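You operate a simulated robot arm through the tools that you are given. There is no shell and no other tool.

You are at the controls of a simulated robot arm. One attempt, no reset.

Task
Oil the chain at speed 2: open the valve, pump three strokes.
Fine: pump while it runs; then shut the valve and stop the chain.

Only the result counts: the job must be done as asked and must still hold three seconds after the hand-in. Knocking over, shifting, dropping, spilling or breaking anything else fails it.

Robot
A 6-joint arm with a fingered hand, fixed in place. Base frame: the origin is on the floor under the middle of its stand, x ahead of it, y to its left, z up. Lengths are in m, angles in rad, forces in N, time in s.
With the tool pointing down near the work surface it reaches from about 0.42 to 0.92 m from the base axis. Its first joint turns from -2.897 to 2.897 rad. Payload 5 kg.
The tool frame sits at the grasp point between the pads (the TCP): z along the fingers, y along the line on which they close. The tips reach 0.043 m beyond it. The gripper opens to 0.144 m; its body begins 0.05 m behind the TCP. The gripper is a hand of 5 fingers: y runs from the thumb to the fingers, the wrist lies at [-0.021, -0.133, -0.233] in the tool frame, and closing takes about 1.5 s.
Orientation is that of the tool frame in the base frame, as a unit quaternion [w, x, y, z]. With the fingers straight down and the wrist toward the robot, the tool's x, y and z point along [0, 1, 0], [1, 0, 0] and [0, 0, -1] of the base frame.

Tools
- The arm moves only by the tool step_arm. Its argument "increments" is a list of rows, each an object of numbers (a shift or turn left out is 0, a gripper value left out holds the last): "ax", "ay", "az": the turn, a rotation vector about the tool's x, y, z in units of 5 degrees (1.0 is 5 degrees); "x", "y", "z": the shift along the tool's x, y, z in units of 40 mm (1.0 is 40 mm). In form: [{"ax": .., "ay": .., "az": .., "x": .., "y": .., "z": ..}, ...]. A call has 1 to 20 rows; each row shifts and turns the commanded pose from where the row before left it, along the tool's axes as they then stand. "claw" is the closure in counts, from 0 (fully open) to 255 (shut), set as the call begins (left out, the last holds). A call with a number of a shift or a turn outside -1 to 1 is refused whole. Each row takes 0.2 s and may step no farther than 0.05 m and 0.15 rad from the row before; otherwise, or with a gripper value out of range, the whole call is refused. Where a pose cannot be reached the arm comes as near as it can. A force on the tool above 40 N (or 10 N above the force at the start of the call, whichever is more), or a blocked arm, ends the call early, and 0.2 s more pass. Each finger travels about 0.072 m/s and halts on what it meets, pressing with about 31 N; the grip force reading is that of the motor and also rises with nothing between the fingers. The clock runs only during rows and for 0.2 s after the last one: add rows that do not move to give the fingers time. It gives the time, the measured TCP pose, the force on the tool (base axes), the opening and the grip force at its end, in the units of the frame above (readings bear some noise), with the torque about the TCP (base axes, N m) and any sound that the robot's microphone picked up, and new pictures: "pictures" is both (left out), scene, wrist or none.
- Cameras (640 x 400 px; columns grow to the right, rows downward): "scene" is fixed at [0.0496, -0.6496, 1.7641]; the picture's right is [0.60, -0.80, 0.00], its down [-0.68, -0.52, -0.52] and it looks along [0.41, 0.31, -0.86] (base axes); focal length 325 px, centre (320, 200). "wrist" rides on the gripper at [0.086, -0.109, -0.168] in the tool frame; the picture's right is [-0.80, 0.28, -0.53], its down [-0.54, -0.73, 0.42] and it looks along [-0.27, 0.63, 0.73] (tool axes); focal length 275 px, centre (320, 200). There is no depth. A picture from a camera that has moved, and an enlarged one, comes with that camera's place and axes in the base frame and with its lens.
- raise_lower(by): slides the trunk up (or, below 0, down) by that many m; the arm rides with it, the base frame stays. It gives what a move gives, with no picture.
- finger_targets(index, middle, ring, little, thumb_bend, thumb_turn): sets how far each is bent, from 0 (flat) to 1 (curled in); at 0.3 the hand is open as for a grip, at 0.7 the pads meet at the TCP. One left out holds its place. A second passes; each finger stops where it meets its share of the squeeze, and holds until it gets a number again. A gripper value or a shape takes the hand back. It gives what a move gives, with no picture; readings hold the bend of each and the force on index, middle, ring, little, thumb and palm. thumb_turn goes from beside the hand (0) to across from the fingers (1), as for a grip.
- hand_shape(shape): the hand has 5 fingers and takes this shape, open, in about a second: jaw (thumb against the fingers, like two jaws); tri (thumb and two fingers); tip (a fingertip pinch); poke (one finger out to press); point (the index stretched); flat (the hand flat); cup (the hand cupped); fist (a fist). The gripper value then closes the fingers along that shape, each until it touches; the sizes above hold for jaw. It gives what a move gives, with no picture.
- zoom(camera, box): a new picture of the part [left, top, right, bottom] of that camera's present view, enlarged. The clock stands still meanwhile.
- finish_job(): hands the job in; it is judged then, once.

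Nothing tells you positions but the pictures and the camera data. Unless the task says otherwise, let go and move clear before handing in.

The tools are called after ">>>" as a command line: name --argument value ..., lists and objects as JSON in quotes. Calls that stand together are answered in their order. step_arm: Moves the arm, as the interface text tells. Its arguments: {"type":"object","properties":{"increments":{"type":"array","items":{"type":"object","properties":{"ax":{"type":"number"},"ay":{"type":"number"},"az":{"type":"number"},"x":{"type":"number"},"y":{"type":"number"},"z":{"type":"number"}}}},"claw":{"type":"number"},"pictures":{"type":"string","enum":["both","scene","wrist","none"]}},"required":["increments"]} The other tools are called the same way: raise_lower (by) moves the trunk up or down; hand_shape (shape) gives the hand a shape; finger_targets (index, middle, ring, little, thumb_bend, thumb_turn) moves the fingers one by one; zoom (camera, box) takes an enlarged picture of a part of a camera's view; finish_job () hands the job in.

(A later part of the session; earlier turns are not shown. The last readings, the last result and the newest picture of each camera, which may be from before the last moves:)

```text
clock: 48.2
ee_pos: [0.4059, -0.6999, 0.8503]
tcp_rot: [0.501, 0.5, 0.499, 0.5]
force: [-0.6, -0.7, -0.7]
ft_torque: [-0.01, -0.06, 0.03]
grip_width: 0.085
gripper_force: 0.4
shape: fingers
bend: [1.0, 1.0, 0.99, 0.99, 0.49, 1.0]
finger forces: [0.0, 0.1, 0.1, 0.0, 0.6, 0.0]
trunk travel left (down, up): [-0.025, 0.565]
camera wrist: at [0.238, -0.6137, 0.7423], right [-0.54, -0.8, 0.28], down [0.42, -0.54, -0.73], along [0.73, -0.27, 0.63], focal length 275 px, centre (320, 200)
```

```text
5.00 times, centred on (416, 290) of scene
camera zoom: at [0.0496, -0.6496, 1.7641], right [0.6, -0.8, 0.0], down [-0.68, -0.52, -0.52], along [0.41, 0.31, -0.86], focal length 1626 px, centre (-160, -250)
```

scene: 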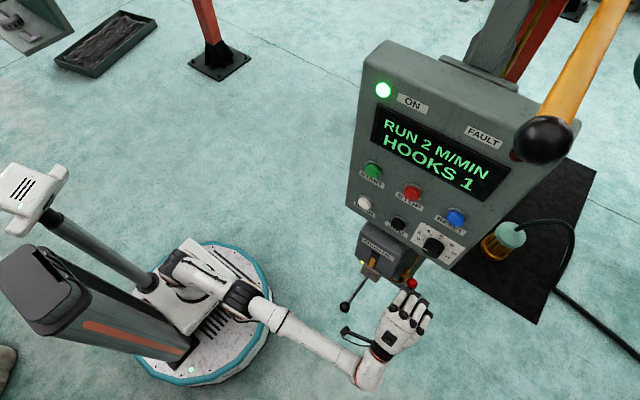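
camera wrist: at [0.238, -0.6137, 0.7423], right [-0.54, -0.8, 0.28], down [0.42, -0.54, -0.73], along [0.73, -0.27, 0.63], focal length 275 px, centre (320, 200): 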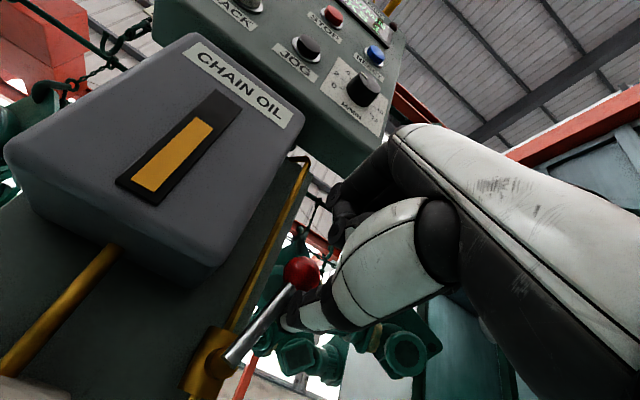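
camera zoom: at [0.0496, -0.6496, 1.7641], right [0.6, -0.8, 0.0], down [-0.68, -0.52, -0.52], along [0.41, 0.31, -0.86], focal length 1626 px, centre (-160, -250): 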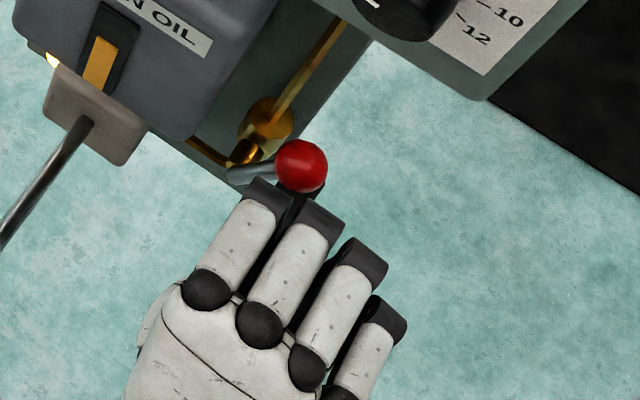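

>>> step_arm --increments '[{"x": 0.25, "y": 0.12}, {"x": 0.25, "y": 0.05}, {"x": 0.15}, {"x": 0.15}]'

>>> zoom --camera "wrist" --box '[130, 180, 390, 380]'

>>> zoom --camera "scene" --box '[352, 250, 480, 330]'

```text
clock: 49.2
ee_pos: [0.4062, -0.6699, 0.8569]
tcp_rot: [0.501, 0.502, 0.499, 0.499]
force: [1.8, -13.8, 0.7]
ft_torque: [-0.66, -0.1, -0.39]
grip_width: 0.0849
gripper_force: 7.4
shape: fingers
bend: [1.0, 1.0, 0.99, 0.99, 0.49, 1.0]
finger forces: [0.0, 0.0, 0.0, 0.1, 13.8, 0.0]
trunk travel left (down, up): [-0.025, 0.565]
camera wrist: at [0.2385, -0.5823, 0.7473], right [-0.54, -0.79, 0.28], down [0.42, -0.55, -0.73], along [0.73, -0.27, 0.63], focal length 275 px, centre (320, 200)
```

scene: 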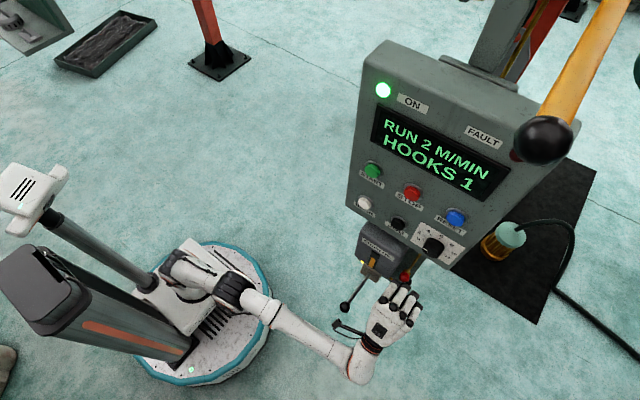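
wrist: 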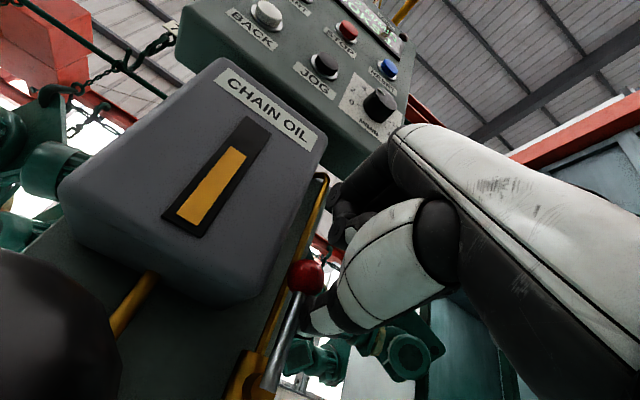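

```text
2.00 times, centred on (260, 280) of wrist
camera zoom: at [0.2385, -0.5823, 0.7473], right [-0.54, -0.79, 0.28], down [0.42, -0.55, -0.73], along [0.73, -0.27, 0.63], focal length 551 px, centre (440, 40)
```

zoom: 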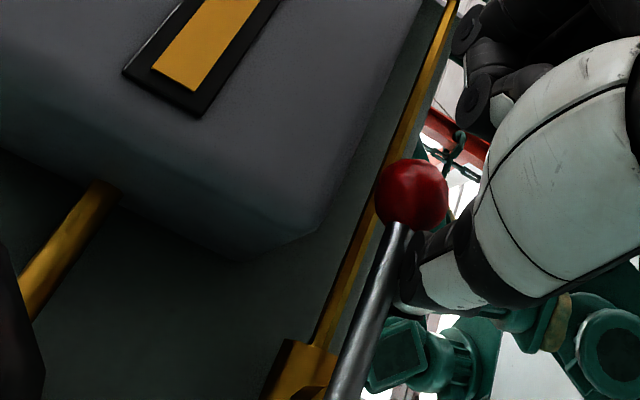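

```text
5.00 times, centred on (416, 290) of scene
camera zoom: at [0.0496, -0.6496, 1.7641], right [0.6, -0.8, 0.0], down [-0.68, -0.52, -0.52], along [0.41, 0.31, -0.86], focal length 1626 px, centre (-160, -250)
```

zoom: 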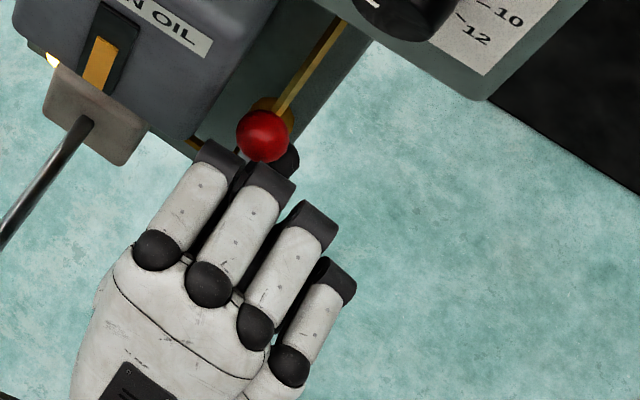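

The thumb met the stop at about 14 N with the handle vertical, along the pipe, so the valve is open. The pump ball is close to the hand's left side, so I'll step right a little, then retract straight back.

>>> step_arm --increments '[{"x": -0.4}, {"x": -0.3}, {"z": -0.8}, {"z": -1}, {"z": -1}, {"z": -1}, {"z": -1}, {}]'

>>> zoom --camera "wrist" --box '[60, 180, 320, 380]'

>>> zoom --camera "scene" --box '[330, 240, 458, 320]'

```text
clock: 51.0
ee_pos: [0.2145, -0.6977, 0.8611]
tcp_rot: [0.501, 0.501, 0.499, 0.5]
force: [-0.4, -0.4, -0.4]
ft_torque: [0.01, -0.01, -0.01]
grip_width: 0.0846
gripper_force: 0.0
shape: fingers
bend: [1.0, 1.0, 0.99, 0.99, 0.5, 1.0]
finger forces: [0.0, 0.1, 0.0, 0.0, 0.0, 0.1]
trunk travel left (down, up): [-0.025, 0.565]
camera wrist: at [0.0468, -0.6101, 0.7519], right [-0.54, -0.8, 0.28], down [0.42, -0.54, -0.73], along [0.73, -0.27, 0.63], focal length 275 px, centre (320, 200)
```

scene: 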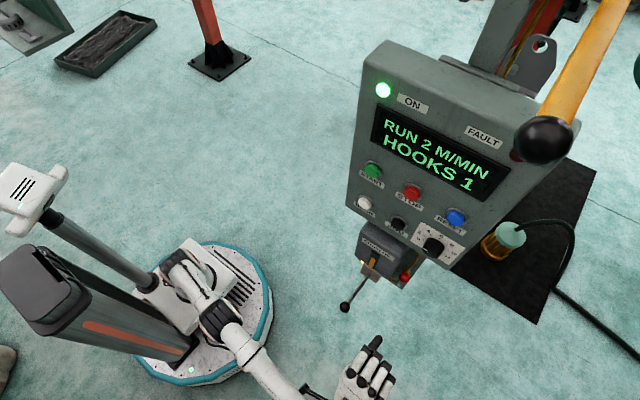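
wrist: 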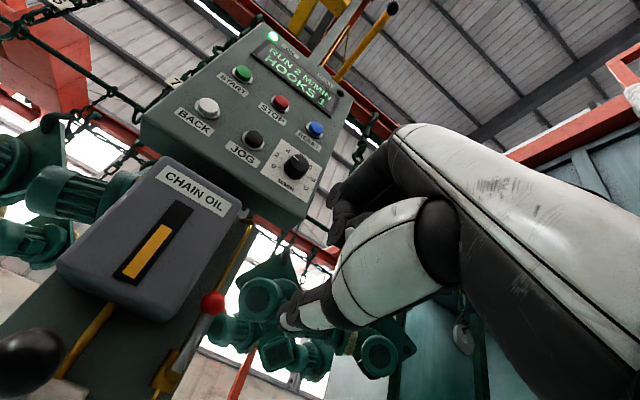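

```text
2.00 times, centred on (190, 280) of wrist
camera zoom: at [0.0468, -0.6101, 0.7519], right [-0.54, -0.8, 0.28], down [0.42, -0.54, -0.73], along [0.73, -0.27, 0.63], focal length 551 px, centre (580, 40)
```

zoom: 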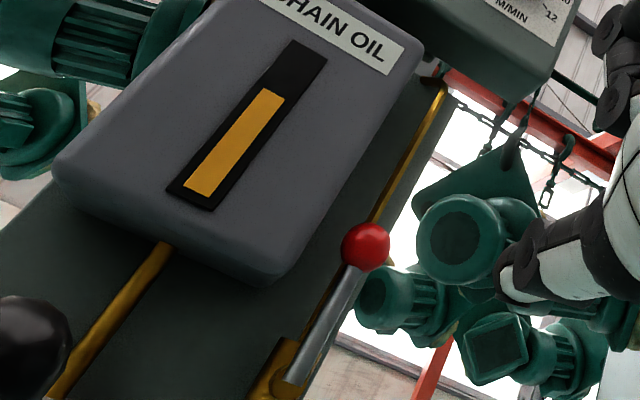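

```text
5.00 times, centred on (394, 280) of scene
camera zoom: at [0.0496, -0.6496, 1.7641], right [0.6, -0.8, 0.0], down [-0.68, -0.52, -0.52], along [0.41, 0.31, -0.86], focal length 1626 px, centre (-50, -200)
```

zoom: 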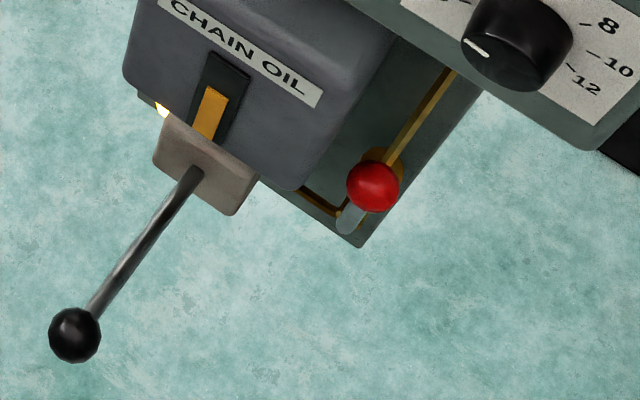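

The valve handle stands parallel to the pipe and the display still reads RUN 2. Now the pump: its ball is at about (0.284, −0.569, 0.737). I'll take the three-finger shape, open, so the fingers go above the ball and the thumb below it.

>>> hand_shape --shape "tri"

>>> step_arm --increments '[{"z": -0.7, "y": -0.8}, {"y": -0.8}, {"y": -0.8}, {"y": -0.7}, {}]'

```text
clock: 51.9
ee_pos: [0.2158, -0.6967, 0.8607]
tcp_rot: [0.499, 0.5, 0.501, 0.5]
force: [-0.1, 0.5, -0.4]
ft_torque: [0.06, -0.01, -0.03]
grip_width: 0.1437
gripper_force: 0.0
shape: tri
bend: [0.3, 0.3, 0.99, 0.99, 0.3, 0.98]
finger forces: [0.0, 0.1, 0.0, 0.1, 0.0, 0.0]
trunk travel left (down, up): [-0.025, 0.565]
```

```text
clock: 53.1
ee_pos: [0.1868, -0.6971, 0.7334]
tcp_rot: [0.501, 0.501, 0.499, 0.499]
force: [-0.2, -0.4, -0.1]
ft_torque: [0.0, -0.01, -0.01]
grip_width: 0.1438
gripper_force: 0.1
shape: tri
bend: [0.3, 0.3, 0.99, 0.99, 0.3, 0.98]
finger forces: [0.0, 0.0, 0.0, 0.0, 0.0, 0.0]
trunk travel left (down, up): [-0.025, 0.565]
camera wrist: at [0.0181, -0.6104, 0.6236], right [-0.54, -0.79, 0.28], down [0.42, -0.54, -0.73], along [0.73, -0.27, 0.63], focal length 275 px, centre (320, 200)
```

scene: 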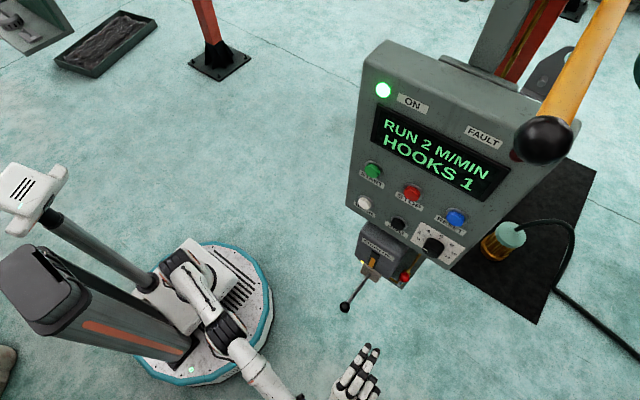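
wrist: 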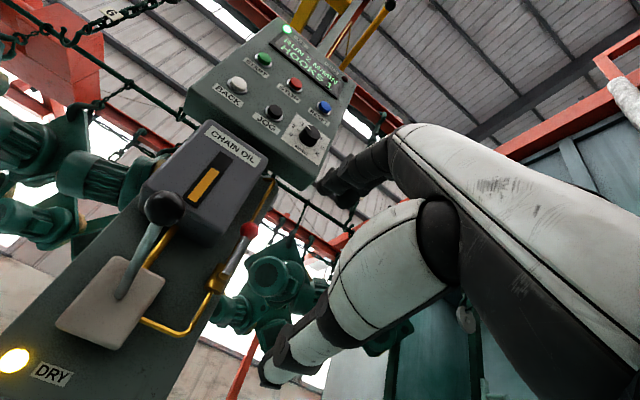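

The lamp label reads DRY, still lit. I'll slide the hand left to line up behind the ball.

>>> step_arm --increments '[{"x": 0.8}, {"x": 0.8}, {"x": 0.8}, {"x": 0.8}, {}]'

>>> zoom --camera "scene" --box '[290, 260, 418, 340]'

>>> zoom --camera "wrist" --box '[180, 140, 440, 390]'

```text
clock: 54.3
ee_pos: [0.1977, -0.6404, 0.779]
tcp_rot: [0.499, 0.501, 0.499, 0.5]
force: [0.0, -0.3, 0.2]
ft_torque: [0.02, -0.04, -0.01]
grip_width: 0.1436
gripper_force: 0.0
shape: tri
bend: [0.3, 0.3, 0.99, 0.99, 0.3, 0.98]
finger forces: [0.0, 0.0, 0.0, 0.0, 0.1, 0.0]
out of reach, approached as far as the arm can: row 2, 3, 4
trunk travel left (down, up): [-0.025, 0.565]
camera wrist: at [0.03, -0.5539, 0.6697], right [-0.54, -0.8, 0.28], down [0.42, -0.54, -0.73], along [0.73, -0.27, 0.63], focal length 275 px, centre (320, 200)
```

scene: 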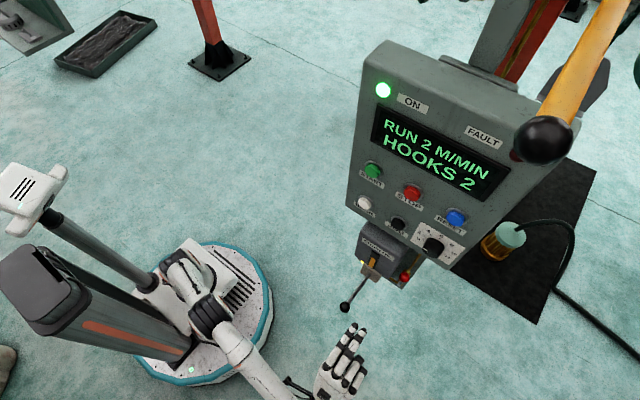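
wrist: 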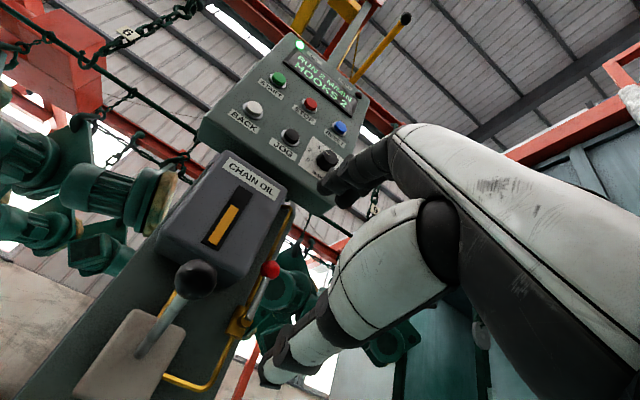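

```text
5.00 times, centred on (354, 300) of scene
camera zoom: at [0.0496, -0.6496, 1.7641], right [0.6, -0.8, 0.0], down [-0.68, -0.52, -0.52], along [0.41, 0.31, -0.86], focal length 1626 px, centre (150, -300)
```

zoom: 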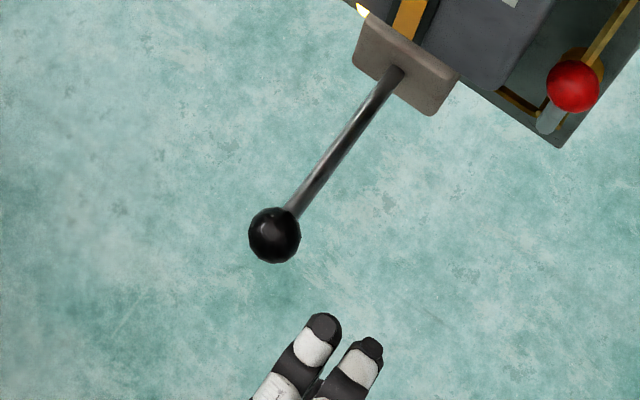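

```text
1.60 times, centred on (310, 265) of wrist
camera zoom: at [0.03, -0.5539, 0.6697], right [-0.54, -0.8, 0.28], down [0.42, -0.54, -0.73], along [0.73, -0.27, 0.63], focal length 440 px, centre (336, 96)
```

zoom: 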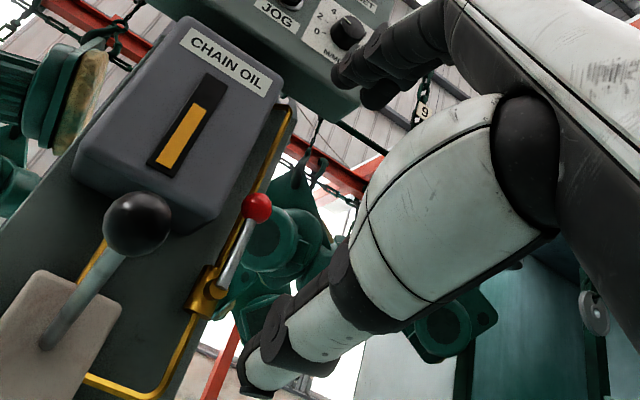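

The close-in forward pose at the pump is out of reach. Instead I'll grip the ball from above with the fingers pointing down, thumb and fingers on either side, which also lets the ball pivot about the grip line. First I'll go up and reorient.

>>> step_arm --increments '[{"y": 1}, {"y": 1}, {"y": 1}, {"y": 1}, {"y": 1}, {"y": 1, "z": 0.5}]' --pictures "none"

>>> step_arm --increments '[{"ax": 1}, {"ax": 1}, {"ax": 1}, {"ax": 1}, {"ax": 1}, {"ax": 1}, {"ax": 1}, {"ax": 1}, {"ax": 1}, {"ax": 1}, {"ax": 1}, {"ax": 1}, {"ax": 1}, {"ax": 1}, {"ax": 1}, {"ax": 1}, {"ax": 1}, {"ax": 1}]'

```text
clock: 55.7
ee_pos: [0.217, -0.64, 1.0171]
tcp_rot: [0.501, 0.502, 0.498, 0.5]
force: [-0.9, -1.3, -0.1]
ft_torque: [-0.01, -0.06, 0.09]
grip_width: 0.1438
gripper_force: 0.1
shape: tri
bend: [0.3, 0.3, 0.99, 0.99, 0.3, 0.98]
finger forces: [0.0, 0.1, 0.0, 0.0, 0.0, 0.0]
trunk travel left (down, up): [-0.025, 0.565]
```

```text
clock: 59.5
ee_pos: [0.2675, -0.5175, 0.9119]
tcp_rot: [-0.001, 0.709, 0.705, 0.0]
force: [-2.2, -4.2, -4.0]
ft_torque: [0.34, -0.18, 0.01]
grip_width: 0.1437
gripper_force: 0.1
shape: tri
bend: [0.3, 0.3, 0.99, 0.99, 0.3, 0.97]
finger forces: [0.0, 0.0, 0.0, 0.0, 0.1, 0.1]
out of reach, approached as far as the arm can: row 5, 6, 7, 8, 9, 10, 11, 12, 13, 14, 15, 16, 17, 18
trunk travel left (down, up): [-0.025, 0.565]
camera wrist: at [0.1604, -0.4311, 1.0775], right [0.28, -0.8, 0.53], down [-0.73, -0.54, -0.42], along [0.63, -0.27, -0.73], focal length 275 px, centre (320, 200)
```

scene: 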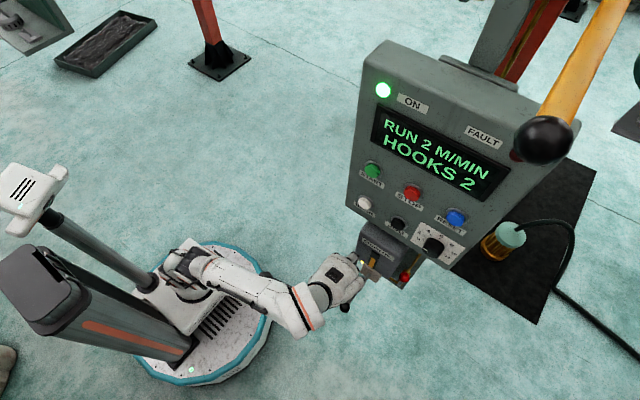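
wrist: 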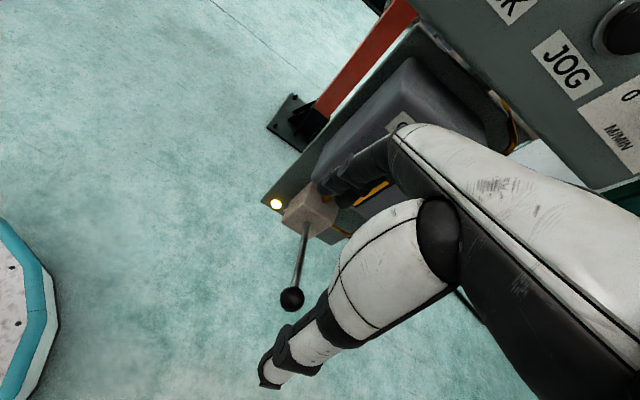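

The arm settled tool-down at (0.27, −0.52, 0.91), which was its upper limit with the trunk this low. Now I'll yaw 90° so the grip line lies along y, straddling the pump rod.

>>> step_arm --increments '[{"z": 0.4}, {"az": 1}, {"az": 1}, {"az": 1}, {"az": 1}, {"az": 1}, {"az": 1}, {"az": 1}, {"az": 1}, {"az": 1}, {"az": 1}, {"az": 1}, {"az": 1}, {"az": 1}, {"az": 1}, {"az": 1}, {"az": 1}, {"az": 1}, {"az": 1}]'

```text
clock: 63.5
ee_pos: [0.2694, -0.5147, 0.8951]
tcp_rot: [0.001, 1.0, -0.002, 0.001]
force: [-0.2, -0.1, 0.4]
ft_torque: [-0.01, -0.01, 0.03]
grip_width: 0.1439
gripper_force: 0.1
shape: tri
bend: [0.3, 0.3, 0.99, 0.99, 0.3, 0.97]
finger forces: [0.0, 0.0, 0.0, 0.1, 0.1, 0.0]
trunk travel left (down, up): [-0.025, 0.565]
camera wrist: at [0.3554, -0.4064, 1.0627], right [-0.8, -0.28, 0.53], down [-0.54, 0.73, -0.42], along [-0.27, -0.63, -0.73], focal length 275 px, centre (320, 200)
```

scene: 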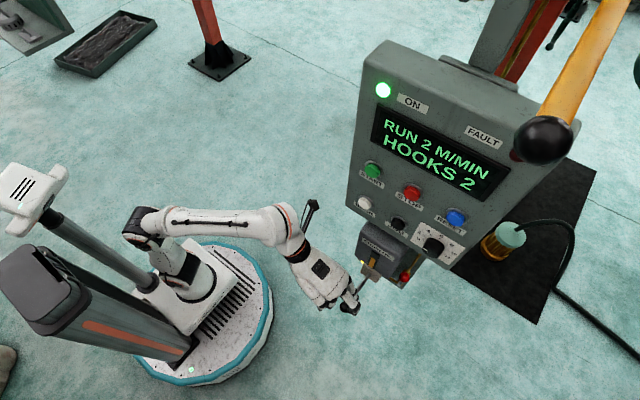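
wrist: 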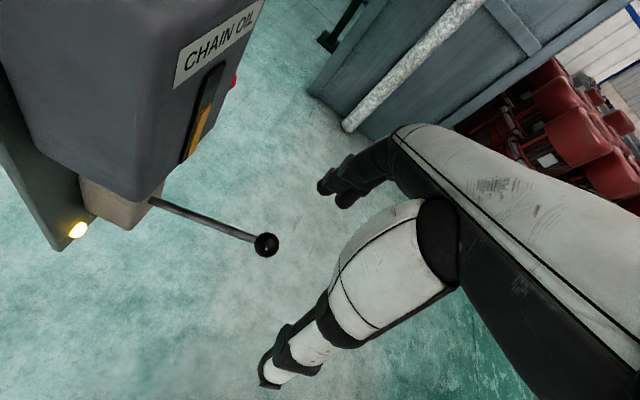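

The hand is now above the pump ball with the thumb on the left and the fingers on the right. I'll centre over it, yaw slightly so the wrist camera stays clear of the box, and look before descending.

>>> step_arm --increments '[{"x": 0.18, "y": 0.7, "z": 0.4}, {"x": 0.17, "y": 0.68, "z": 0.4}, {"az": -1}, {"az": -1}, {"az": -1}, {"z": 0.6}, {}]'

>>> zoom --camera "wrist" --box '[180, 140, 440, 390]'

>>> zoom --camera "scene" --box '[290, 240, 418, 320]'

```text
clock: 65.1
ee_pos: [0.2837, -0.5725, 0.8396]
tcp_rot: [0.0, 0.992, 0.13, 0.001]
force: [0.6, 0.9, 0.2]
ft_torque: [0.0, -0.02, 0.03]
grip_width: 0.1437
gripper_force: 0.0
shape: tri
bend: [0.3, 0.3, 0.99, 0.99, 0.3, 0.97]
finger forces: [0.1, 0.0, 0.0, 0.0, 0.0, 0.0]
trunk travel left (down, up): [-0.025, 0.565]
camera wrist: at [0.3394, -0.4447, 1.0062], right [-0.7, -0.48, 0.53], down [-0.71, 0.56, -0.42], along [-0.1, -0.67, -0.73], focal length 275 px, centre (320, 200)
```

scene: 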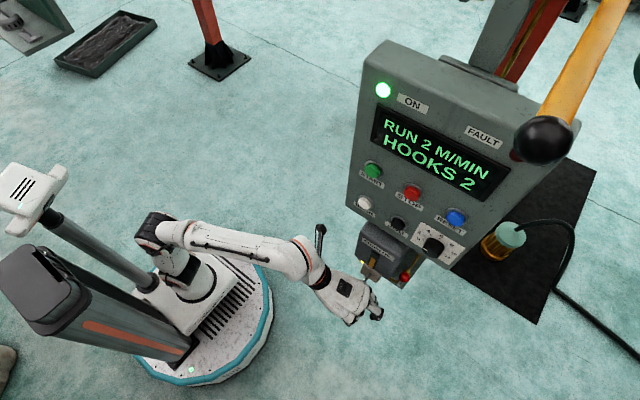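
wrist: 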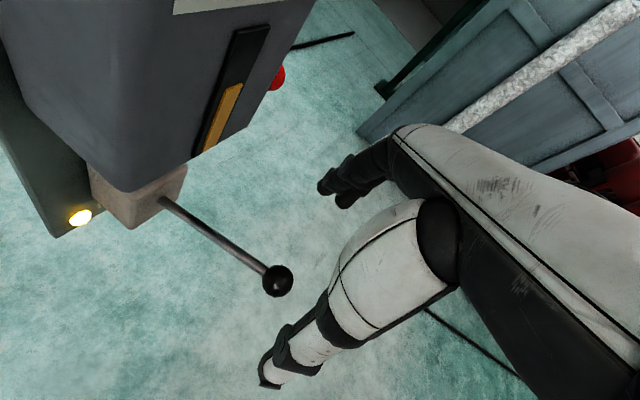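

```text
1.60 times, centred on (310, 265) of wrist
camera zoom: at [0.3394, -0.4447, 1.0062], right [-0.7, -0.48, 0.53], down [-0.71, 0.56, -0.42], along [-0.1, -0.67, -0.73], focal length 440 px, centre (336, 96)
```

zoom: 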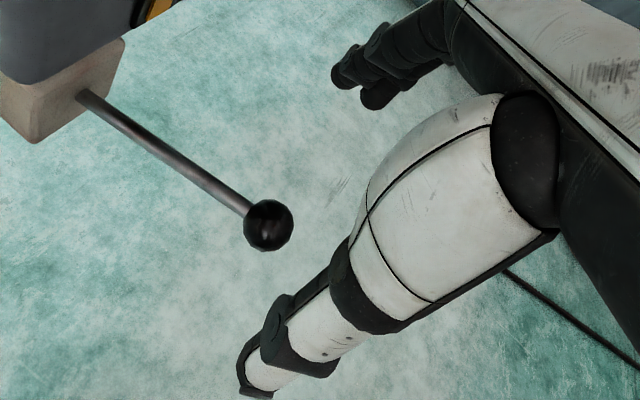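

```text
5.00 times, centred on (354, 280) of scene
camera zoom: at [0.0496, -0.6496, 1.7641], right [0.6, -0.8, 0.0], down [-0.68, -0.52, -0.52], along [0.41, 0.31, -0.86], focal length 1626 px, centre (150, -200)
```

zoom: 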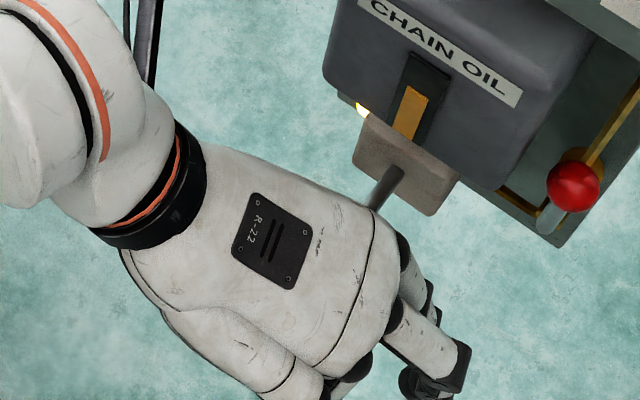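

The ball sits right on the tool axis. I'll descend to put the grasp point at the ball's centre.

>>> step_arm --increments '[{"z": 0.7}, {"z": 0.7}, {"z": 0.7}, {"z": 0.5}, {}]'

>>> zoom --camera "wrist" --box '[180, 140, 440, 390]'

```text
clock: 66.3
ee_pos: [0.2843, -0.5718, 0.7357]
tcp_rot: [-0.001, 0.992, 0.129, 0.0]
force: [0.4, -0.1, 0.2]
ft_torque: [-0.04, 0.0, -0.01]
grip_width: 0.144
gripper_force: 0.0
shape: tri
bend: [0.3, 0.3, 0.99, 0.99, 0.3, 0.97]
finger forces: [0.0, 0.0, 0.0, 0.0, 0.1, 0.1]
trunk travel left (down, up): [-0.025, 0.565]
camera wrist: at [0.3394, -0.4445, 0.9037], right [-0.7, -0.48, 0.53], down [-0.71, 0.56, -0.42], along [-0.1, -0.67, -0.73], focal length 275 px, centre (320, 200)
```

scene: 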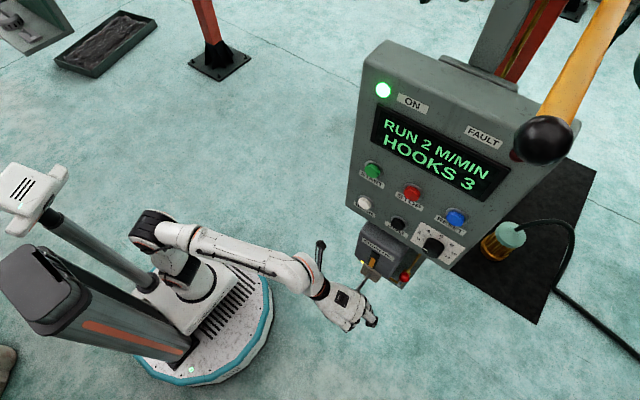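
wrist: 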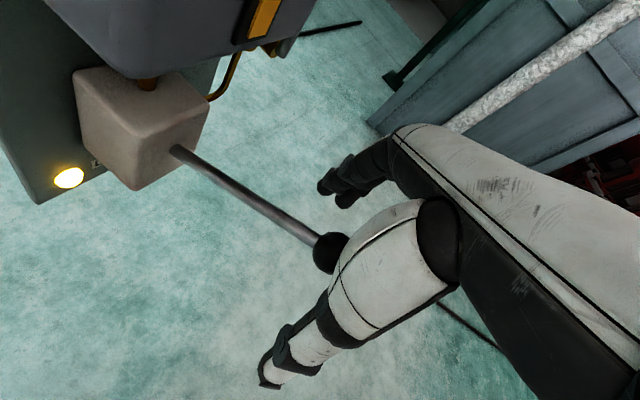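

```text
1.60 times, centred on (310, 265) of wrist
camera zoom: at [0.3394, -0.4445, 0.9037], right [-0.7, -0.48, 0.53], down [-0.71, 0.56, -0.42], along [-0.1, -0.67, -0.73], focal length 440 px, centre (336, 96)
```

zoom: 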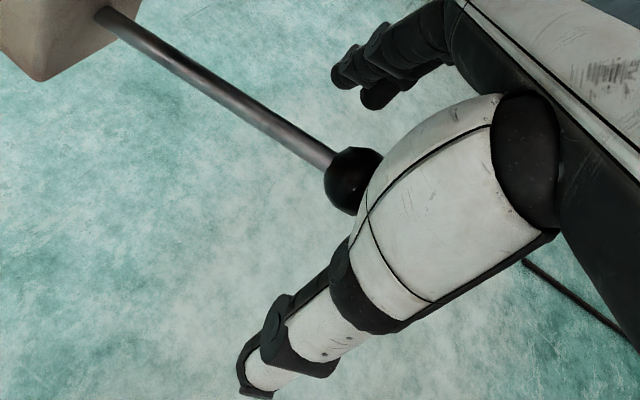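

The ball is centred between the pads. I'll close the grip on it.

>>> step_arm --increments '[{"z": 0.1}, {}, {}, {}, {}, {}, {}, {}, {}]' --claw 255

>>> zoom --camera "wrist" --box '[180, 140, 440, 390]'

>>> zoom --camera "scene" --box '[310, 250, 438, 330]'

```text
clock: 68.3
ee_pos: [0.285, -0.5715, 0.7298]
tcp_rot: [0.0, 0.991, 0.13, 0.0]
force: [-2.7, 9.6, -7.3]
ft_torque: [-0.1, -0.02, -0.04]
grip_width: 0.007
gripper_force: 30.7
shape: tri
bend: [0.7, 0.7, 1.0, 1.0, 0.76, 1.0]
finger forces: [5.2, 0.1, 0.0, 0.0, 15.7, 0.0]
trunk travel left (down, up): [-0.025, 0.565]
camera wrist: at [0.3393, -0.4442, 0.8986], right [-0.7, -0.48, 0.53], down [-0.71, 0.56, -0.42], along [-0.1, -0.67, -0.73], focal length 275 px, centre (320, 200)
```

scene: 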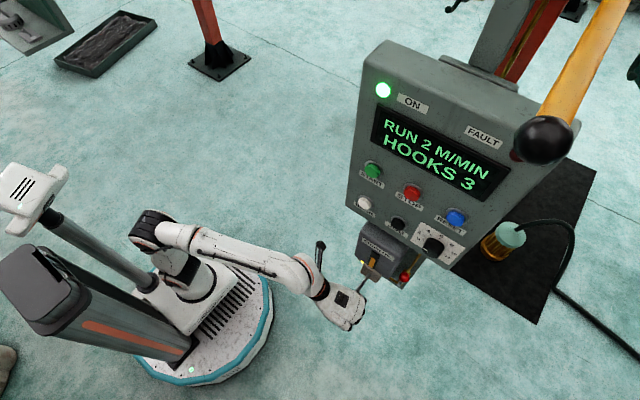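
wrist: 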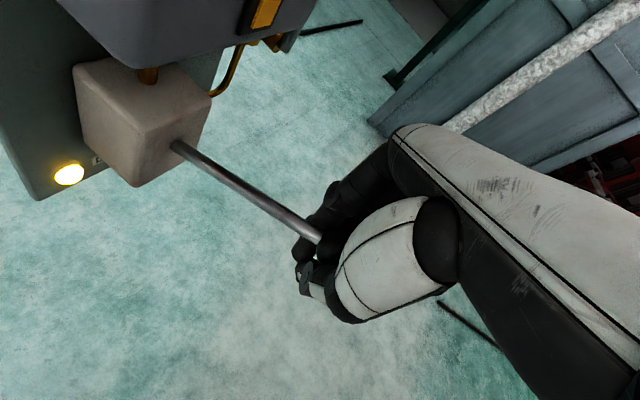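

```text
1.60 times, centred on (310, 265) of wrist
camera zoom: at [0.3393, -0.4442, 0.8986], right [-0.7, -0.48, 0.53], down [-0.71, 0.56, -0.42], along [-0.1, -0.67, -0.73], focal length 440 px, centre (336, 96)
```

zoom: 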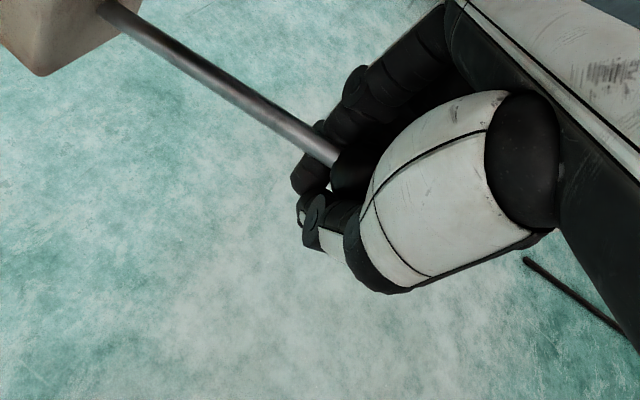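

```text
5.00 times, centred on (374, 290) of scene
camera zoom: at [0.0496, -0.6496, 1.7641], right [0.6, -0.8, 0.0], down [-0.68, -0.52, -0.52], along [0.41, 0.31, -0.86], focal length 1626 px, centre (50, -250)
```

zoom: 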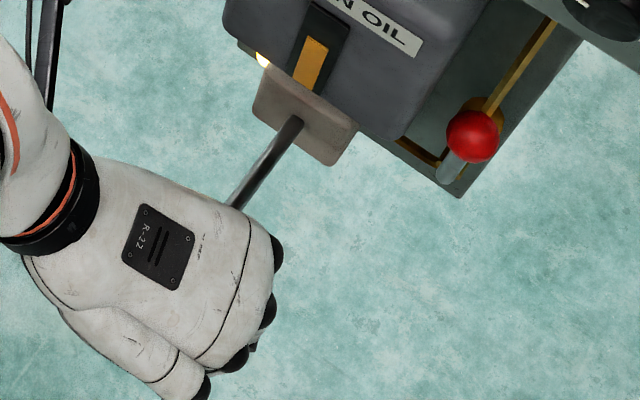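

The fingers and thumb have closed around and under the ball, so it is caged with the rod coming out between them. I'll push down along the lever's arc in small steps while watching the force.

>>> step_arm --increments '[{"z": 0.35, "x": -0.08}, {"z": 0.35, "x": -0.07}, {"z": 0.35, "x": -0.05}]' --pictures "wrist"

```text
clock: 69.1
ee_pos: [0.2768, -0.572, 0.69]
tcp_rot: [0.001, 0.991, 0.13, 0.001]
force: [-1.8, 18.1, 1.9]
ft_torque: [-0.04, -0.02, -0.08]
grip_width: 0.0075
gripper_force: 31.8
shape: tri
bend: [0.7, 0.7, 1.0, 1.0, 0.76, 1.0]
finger forces: [0.0, 0.0, 0.1, 0.0, 15.8, 0.0]
trunk travel left (down, up): [-0.025, 0.565]
camera wrist: at [0.3307, -0.4449, 0.8562], right [-0.7, -0.48, 0.53], down [-0.71, 0.56, -0.42], along [-0.1, -0.67, -0.73], focal length 275 px, centre (320, 200)
```

wrist: 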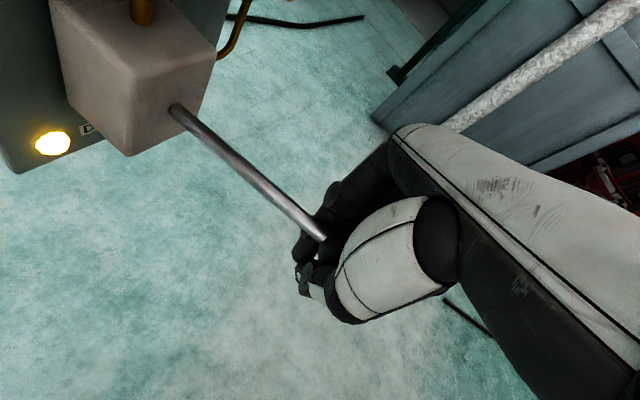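

>>> step_arm --increments '[{"z": 0.3, "x": -0.02, "y": -0.1}, {"z": 0.35, "x": 0.02, "y": -0.08}, {"z": 0.35, "x": 0.05}]' --pictures "wrist"

```text
clock: 69.9
ee_pos: [0.2745, -0.565, 0.6509]
tcp_rot: [0.001, 0.992, 0.129, 0.0]
force: [-1.1, -1.0, 0.7]
ft_torque: [0.08, -0.06, 0.0]
grip_width: 0.0061
gripper_force: 31.5
shape: tri
bend: [0.7, 0.7, 1.0, 1.0, 0.77, 1.0]
finger forces: [0.1, 0.1, 0.0, 0.1, 0.1, 1.5]
trunk travel left (down, up): [-0.025, 0.565]
camera wrist: at [0.331, -0.4371, 0.8185], right [-0.7, -0.48, 0.53], down [-0.71, 0.56, -0.42], along [-0.1, -0.68, -0.73], focal length 275 px, centre (320, 200)
```

wrist: 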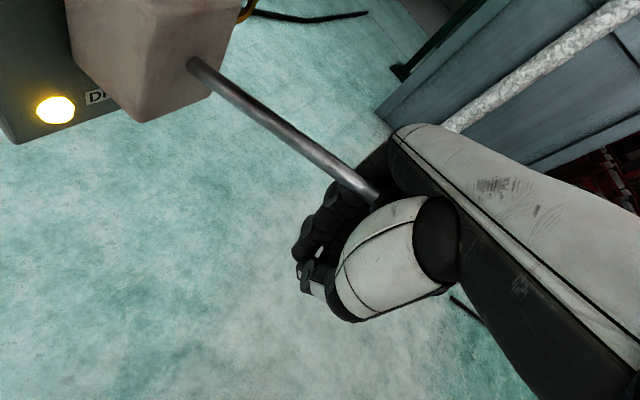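

The ball now rests against the palm and the lever follows down easily. I'll continue down to find the bottom stop.

>>> step_arm --increments '[{"z": 0.35, "x": 0.05}, {"z": 0.35, "x": 0.08}, {"z": 0.35, "x": 0.1}]' --pictures "wrist"

```text
clock: 70.7
ee_pos: [0.2847, -0.5629, 0.6082]
tcp_rot: [0.001, 0.992, 0.128, 0.001]
force: [-5.0, -1.8, 2.7]
ft_torque: [0.13, -0.3, 0.0]
grip_width: 0.0061
gripper_force: 31.5
shape: tri
bend: [0.7, 0.7, 1.0, 1.0, 0.77, 1.0]
finger forces: [0.0, 0.0, 9.0, 0.0, 0.1, 1.6]
trunk travel left (down, up): [-0.025, 0.565]
camera wrist: at [0.3396, -0.435, 0.7755], right [-0.7, -0.48, 0.53], down [-0.71, 0.56, -0.42], along [-0.1, -0.67, -0.73], focal length 275 px, centre (320, 200)
```

wrist: 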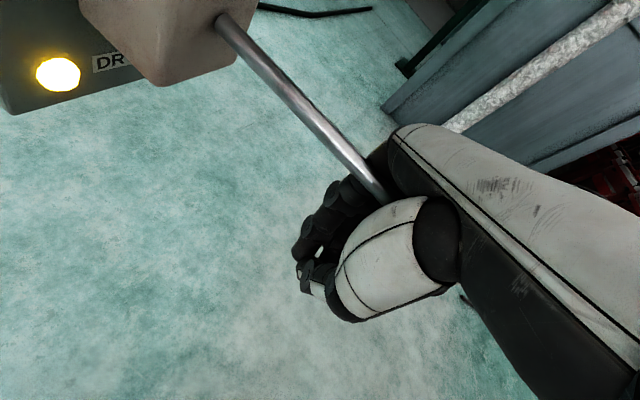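

>>> step_arm --increments '[{"z": 0.3, "x": -0.15}, {"z": 0.3}, {"z": 0.3}]' --pictures "both"

>>> zoom --camera "scene" --box '[310, 250, 438, 330]'

```text
clock: 71.5
ee_pos: [0.2813, -0.561, 0.5712]
tcp_rot: [0.001, 0.991, 0.13, 0.001]
force: [6.0, -4.5, 4.7]
ft_torque: [0.23, 0.5, 0.11]
grip_width: 0.0062
gripper_force: 31.1
shape: tri
bend: [0.7, 0.7, 1.0, 1.0, 0.77, 1.0]
finger forces: [0.0, 0.1, 0.0, 0.1, 0.1, 7.2]
trunk travel left (down, up): [-0.025, 0.565]
camera wrist: at [0.3351, -0.4346, 0.7387], right [-0.7, -0.48, 0.53], down [-0.71, 0.56, -0.42], along [-0.1, -0.68, -0.73], focal length 275 px, centre (320, 200)
```

scene: 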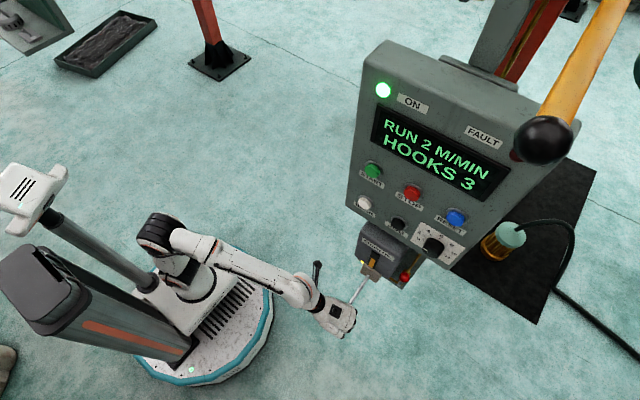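
wrist: 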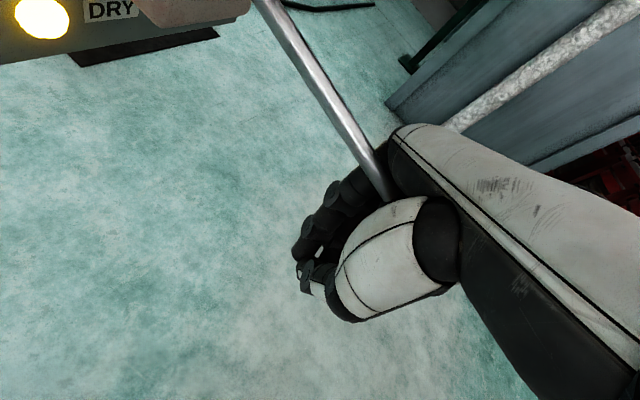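

```text
5.00 times, centred on (374, 290) of scene
camera zoom: at [0.0496, -0.6496, 1.7641], right [0.6, -0.8, 0.0], down [-0.68, -0.52, -0.52], along [0.41, 0.31, -0.86], focal length 1626 px, centre (50, -250)
```

zoom: 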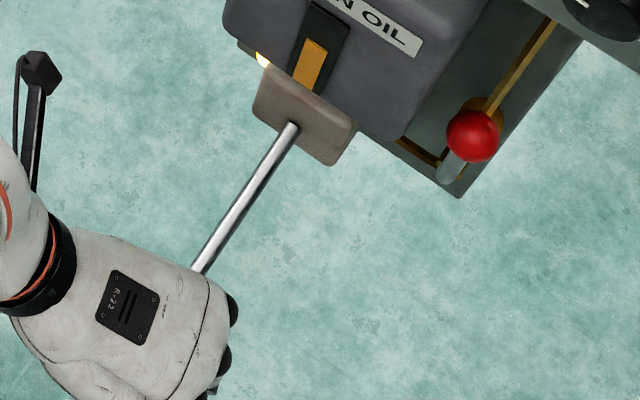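

>>> step_arm --increments '[{"z": 0.25, "x": 0.15}, {"z": 0.25, "x": 0.1}, {"z": 0.25, "x": 0.1}]' --pictures "wrist"

```text
clock: 72.2
ee_pos: [0.2897, -0.5653, 0.5581]
tcp_rot: [0.01, 0.992, 0.129, 0.002]
force: [-9.4, -8.1, 11.4]
ft_torque: [0.55, -0.7, -0.11]
grip_width: 0.0059
gripper_force: 31.6
shape: tri
bend: [0.7, 0.7, 1.0, 1.0, 0.77, 1.0]
finger forces: [0.0, 0.0, 0.1, 0.0, 0.0, 12.9]
trunk travel left (down, up): [-0.025, 0.565]
stopped in row 3: the force on the tool passed its limit at 45 N (the readings are from after the stop); the commanded pose is now the measured one
camera wrist: at [0.3443, -0.4354, 0.7236], right [-0.7, -0.47, 0.54], down [-0.71, 0.55, -0.44], along [-0.09, -0.69, -0.72], focal length 275 px, centre (320, 200)
```

wrist: 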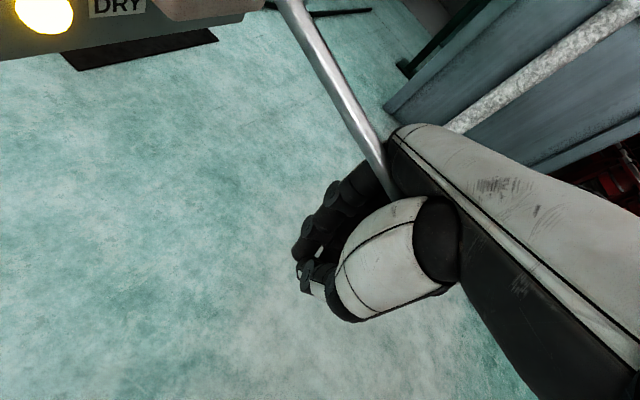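

That's the bottom stop (45 N, call ended early). Now I'll lift back up along the same arc to complete the stroke.

>>> step_arm --increments '[{"z": -0.5, "x": -0.1}, {"z": -0.5, "x": -0.1}, {"z": -0.5, "x": -0.1}, {"z": -0.5, "x": -0.07}, {"z": -0.5, "x": -0.03}, {"z": -0.5, "x": 0.03}, {"z": -0.5, "x": 0.06}, {"z": -0.4, "x": 0.07}]' --pictures "both"

```text
clock: 74.0
ee_pos: [0.2801, -0.5647, 0.7137]
tcp_rot: [0.007, 0.992, 0.129, 0.002]
force: [0.1, -2.2, -1.0]
ft_torque: [0.04, 0.0, 0.0]
grip_width: 0.006
gripper_force: 30.6
shape: tri
bend: [0.7, 0.7, 1.0, 1.0, 0.77, 1.0]
finger forces: [1.9, 0.0, 0.0, 0.0, 0.1, 0.0]
trunk travel left (down, up): [-0.025, 0.565]
camera wrist: at [0.3341, -0.4348, 0.8791], right [-0.7, -0.47, 0.54], down [-0.71, 0.56, -0.43], along [-0.09, -0.68, -0.72], focal length 275 px, centre (320, 200)
```

scene: 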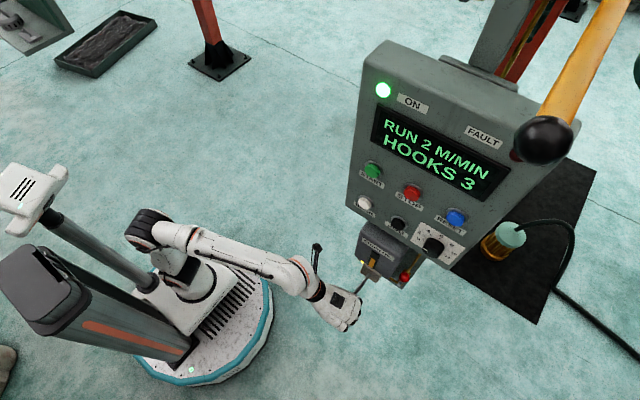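
wrist: 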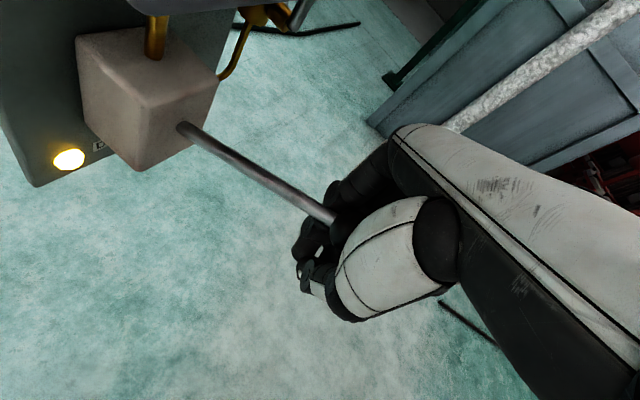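

>>> step_arm --increments '[{"z": -0.2, "x": 0.06}, {"z": -0.2, "x": 0.04}, {"z": -0.15}]' --pictures "wrist"

>>> zoom --camera "scene" --box '[310, 240, 438, 320]'

```text
clock: 74.8
ee_pos: [0.2833, -0.5626, 0.7313]
tcp_rot: [0.004, 0.992, 0.128, -0.001]
force: [-7.9, -18.8, -25.3]
ft_torque: [0.27, 0.5, -0.45]
grip_width: 0.0055
gripper_force: 31.3
shape: tri
bend: [0.7, 0.7, 1.0, 1.0, 0.78, 1.0]
finger forces: [25.7, 0.4, 0.0, 0.0, 0.7, 0.0]
trunk travel left (down, up): [-0.025, 0.565]
camera wrist: at [0.3374, -0.4347, 0.8965], right [-0.7, -0.47, 0.54], down [-0.71, 0.56, -0.43], along [-0.1, -0.68, -0.73], focal length 275 px, centre (320, 200)
```

wrist: 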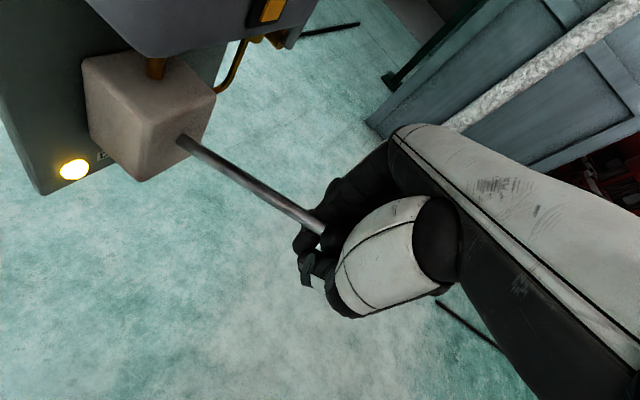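

```text
5.00 times, centred on (374, 280) of scene
camera zoom: at [0.0496, -0.6496, 1.7641], right [0.6, -0.8, 0.0], down [-0.68, -0.52, -0.52], along [0.41, 0.31, -0.86], focal length 1626 px, centre (50, -200)
```

zoom: 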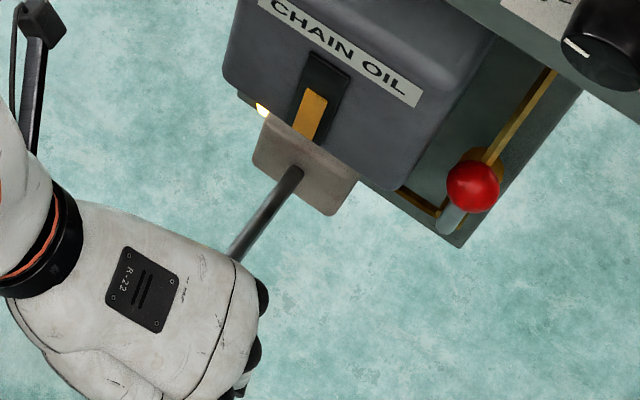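

The top stop is felt as well (−25 N), so that is one full stroke. Now stroke 2, going down.

>>> step_arm --increments '[{"z": 0.5, "x": -0.1, "y": 0.08}, {"z": 0.5, "x": -0.08}, {"z": 0.5, "x": -0.03}, {"z": 0.5}, {"z": 0.5, "x": 0.05}, {"z": 0.5, "x": 0.08}, {"z": 0.5, "x": 0.08}, {"z": 0.5, "x": 0.08}, {"z": 0.25, "x": 0.03}, {"z": 0.1}]' --pictures "wrist"

```text
clock: 77.0
ee_pos: [0.2909, -0.5691, 0.5613]
tcp_rot: [0.008, 0.992, 0.129, 0.002]
force: [-3.7, -3.8, 4.8]
ft_torque: [0.24, -0.36, 0.01]
grip_width: 0.0052
gripper_force: 31.1
shape: tri
bend: [0.7, 0.7, 1.0, 1.0, 0.78, 1.0]
finger forces: [0.0, 0.1, 0.1, 0.0, 0.0, 6.9]
trunk travel left (down, up): [-0.025, 0.565]
camera wrist: at [0.3439, -0.4393, 0.7262], right [-0.7, -0.47, 0.54], down [-0.71, 0.56, -0.44], along [-0.09, -0.69, -0.72], focal length 275 px, centre (320, 200)
```

wrist: 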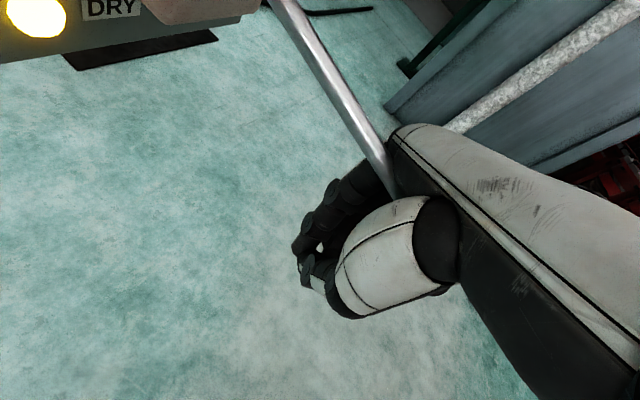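

>>> step_arm --increments '[{"z": 0.1, "x": -0.02}, {"z": 0.1}]' --pictures "none"

```text
clock: 77.6
ee_pos: [0.2905, -0.5693, 0.5545]
tcp_rot: [0.009, 0.992, 0.129, 0.003]
force: [-1.2, -6.9, 12.2]
ft_torque: [0.55, -0.25, -0.01]
grip_width: 0.0054
gripper_force: 30.9
shape: tri
bend: [0.7, 0.7, 1.0, 1.0, 0.78, 1.0]
finger forces: [0.1, 0.1, 0.1, 0.0, 0.0, 14.5]
trunk travel left (down, up): [-0.025, 0.565]
```

>>> step_arm --increments '[{"z": 0.12}]' --pictures "none"

```text
clock: 78.0
ee_pos: [0.2913, -0.5687, 0.5526]
tcp_rot: [0.013, 0.992, 0.129, 0.002]
force: [-1.0, -12.3, 28.9]
ft_torque: [0.8, -0.36, 0.0]
grip_width: 0.0052
gripper_force: 30.4
shape: tri
bend: [0.7, 0.7, 1.0, 1.0, 0.78, 1.0]
finger forces: [0.0, 0.1, 0.0, 0.0, 0.0, 29.6]
trunk travel left (down, up): [-0.025, 0.565]
```

Bottom stop again (29 N). Now up.

>>> step_arm --increments '[{"z": -0.5, "x": -0.1}, {"z": -0.5, "x": -0.1}, {"z": -0.5, "x": -0.1}, {"z": -0.5, "x": -0.08}, {"z": -0.5, "x": -0.04}, {"z": -0.5, "x": 0.03}, {"z": -0.5, "x": 0.06}, {"z": -0.5, "x": 0.07}, {"z": -0.3, "x": 0.06}, {"z": -0.15, "x": 0.03}]' --pictures "wrist"

```text
clock: 80.2
ee_pos: [0.2825, -0.568, 0.7253]
tcp_rot: [0.008, 0.992, 0.129, 0.002]
force: [-0.7, 2.0, -3.8]
ft_torque: [-0.04, -0.01, -0.03]
grip_width: 0.0055
gripper_force: 30.9
shape: tri
bend: [0.7, 0.7, 1.0, 1.0, 0.78, 1.0]
finger forces: [0.3, 0.0, 0.0, 0.0, 3.6, 0.0]
trunk travel left (down, up): [-0.025, 0.565]
camera wrist: at [0.3371, -0.4382, 0.8907], right [-0.7, -0.47, 0.54], down [-0.71, 0.56, -0.43], along [-0.09, -0.68, -0.72], focal length 275 px, centre (320, 200)
```

wrist: 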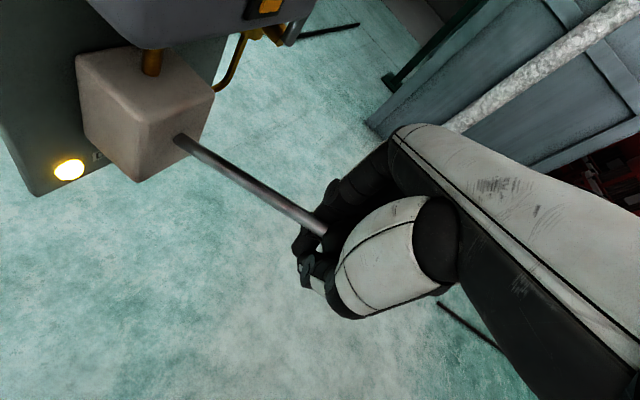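

>>> step_arm --increments '[{"z": -0.12}, {"z": -0.1}]' --pictures "none"

```text
clock: 80.8
ee_pos: [0.2818, -0.5673, 0.7307]
tcp_rot: [0.005, 0.992, 0.128, 0.002]
force: [3.3, 1.8, -20.6]
ft_torque: [-0.06, 0.15, -0.1]
grip_width: 0.006
gripper_force: 31.4
shape: tri
bend: [0.7, 0.7, 1.0, 1.0, 0.78, 1.0]
finger forces: [9.8, 0.1, 0.0, 0.0, 9.7, 0.0]
trunk travel left (down, up): [-0.025, 0.565]
```

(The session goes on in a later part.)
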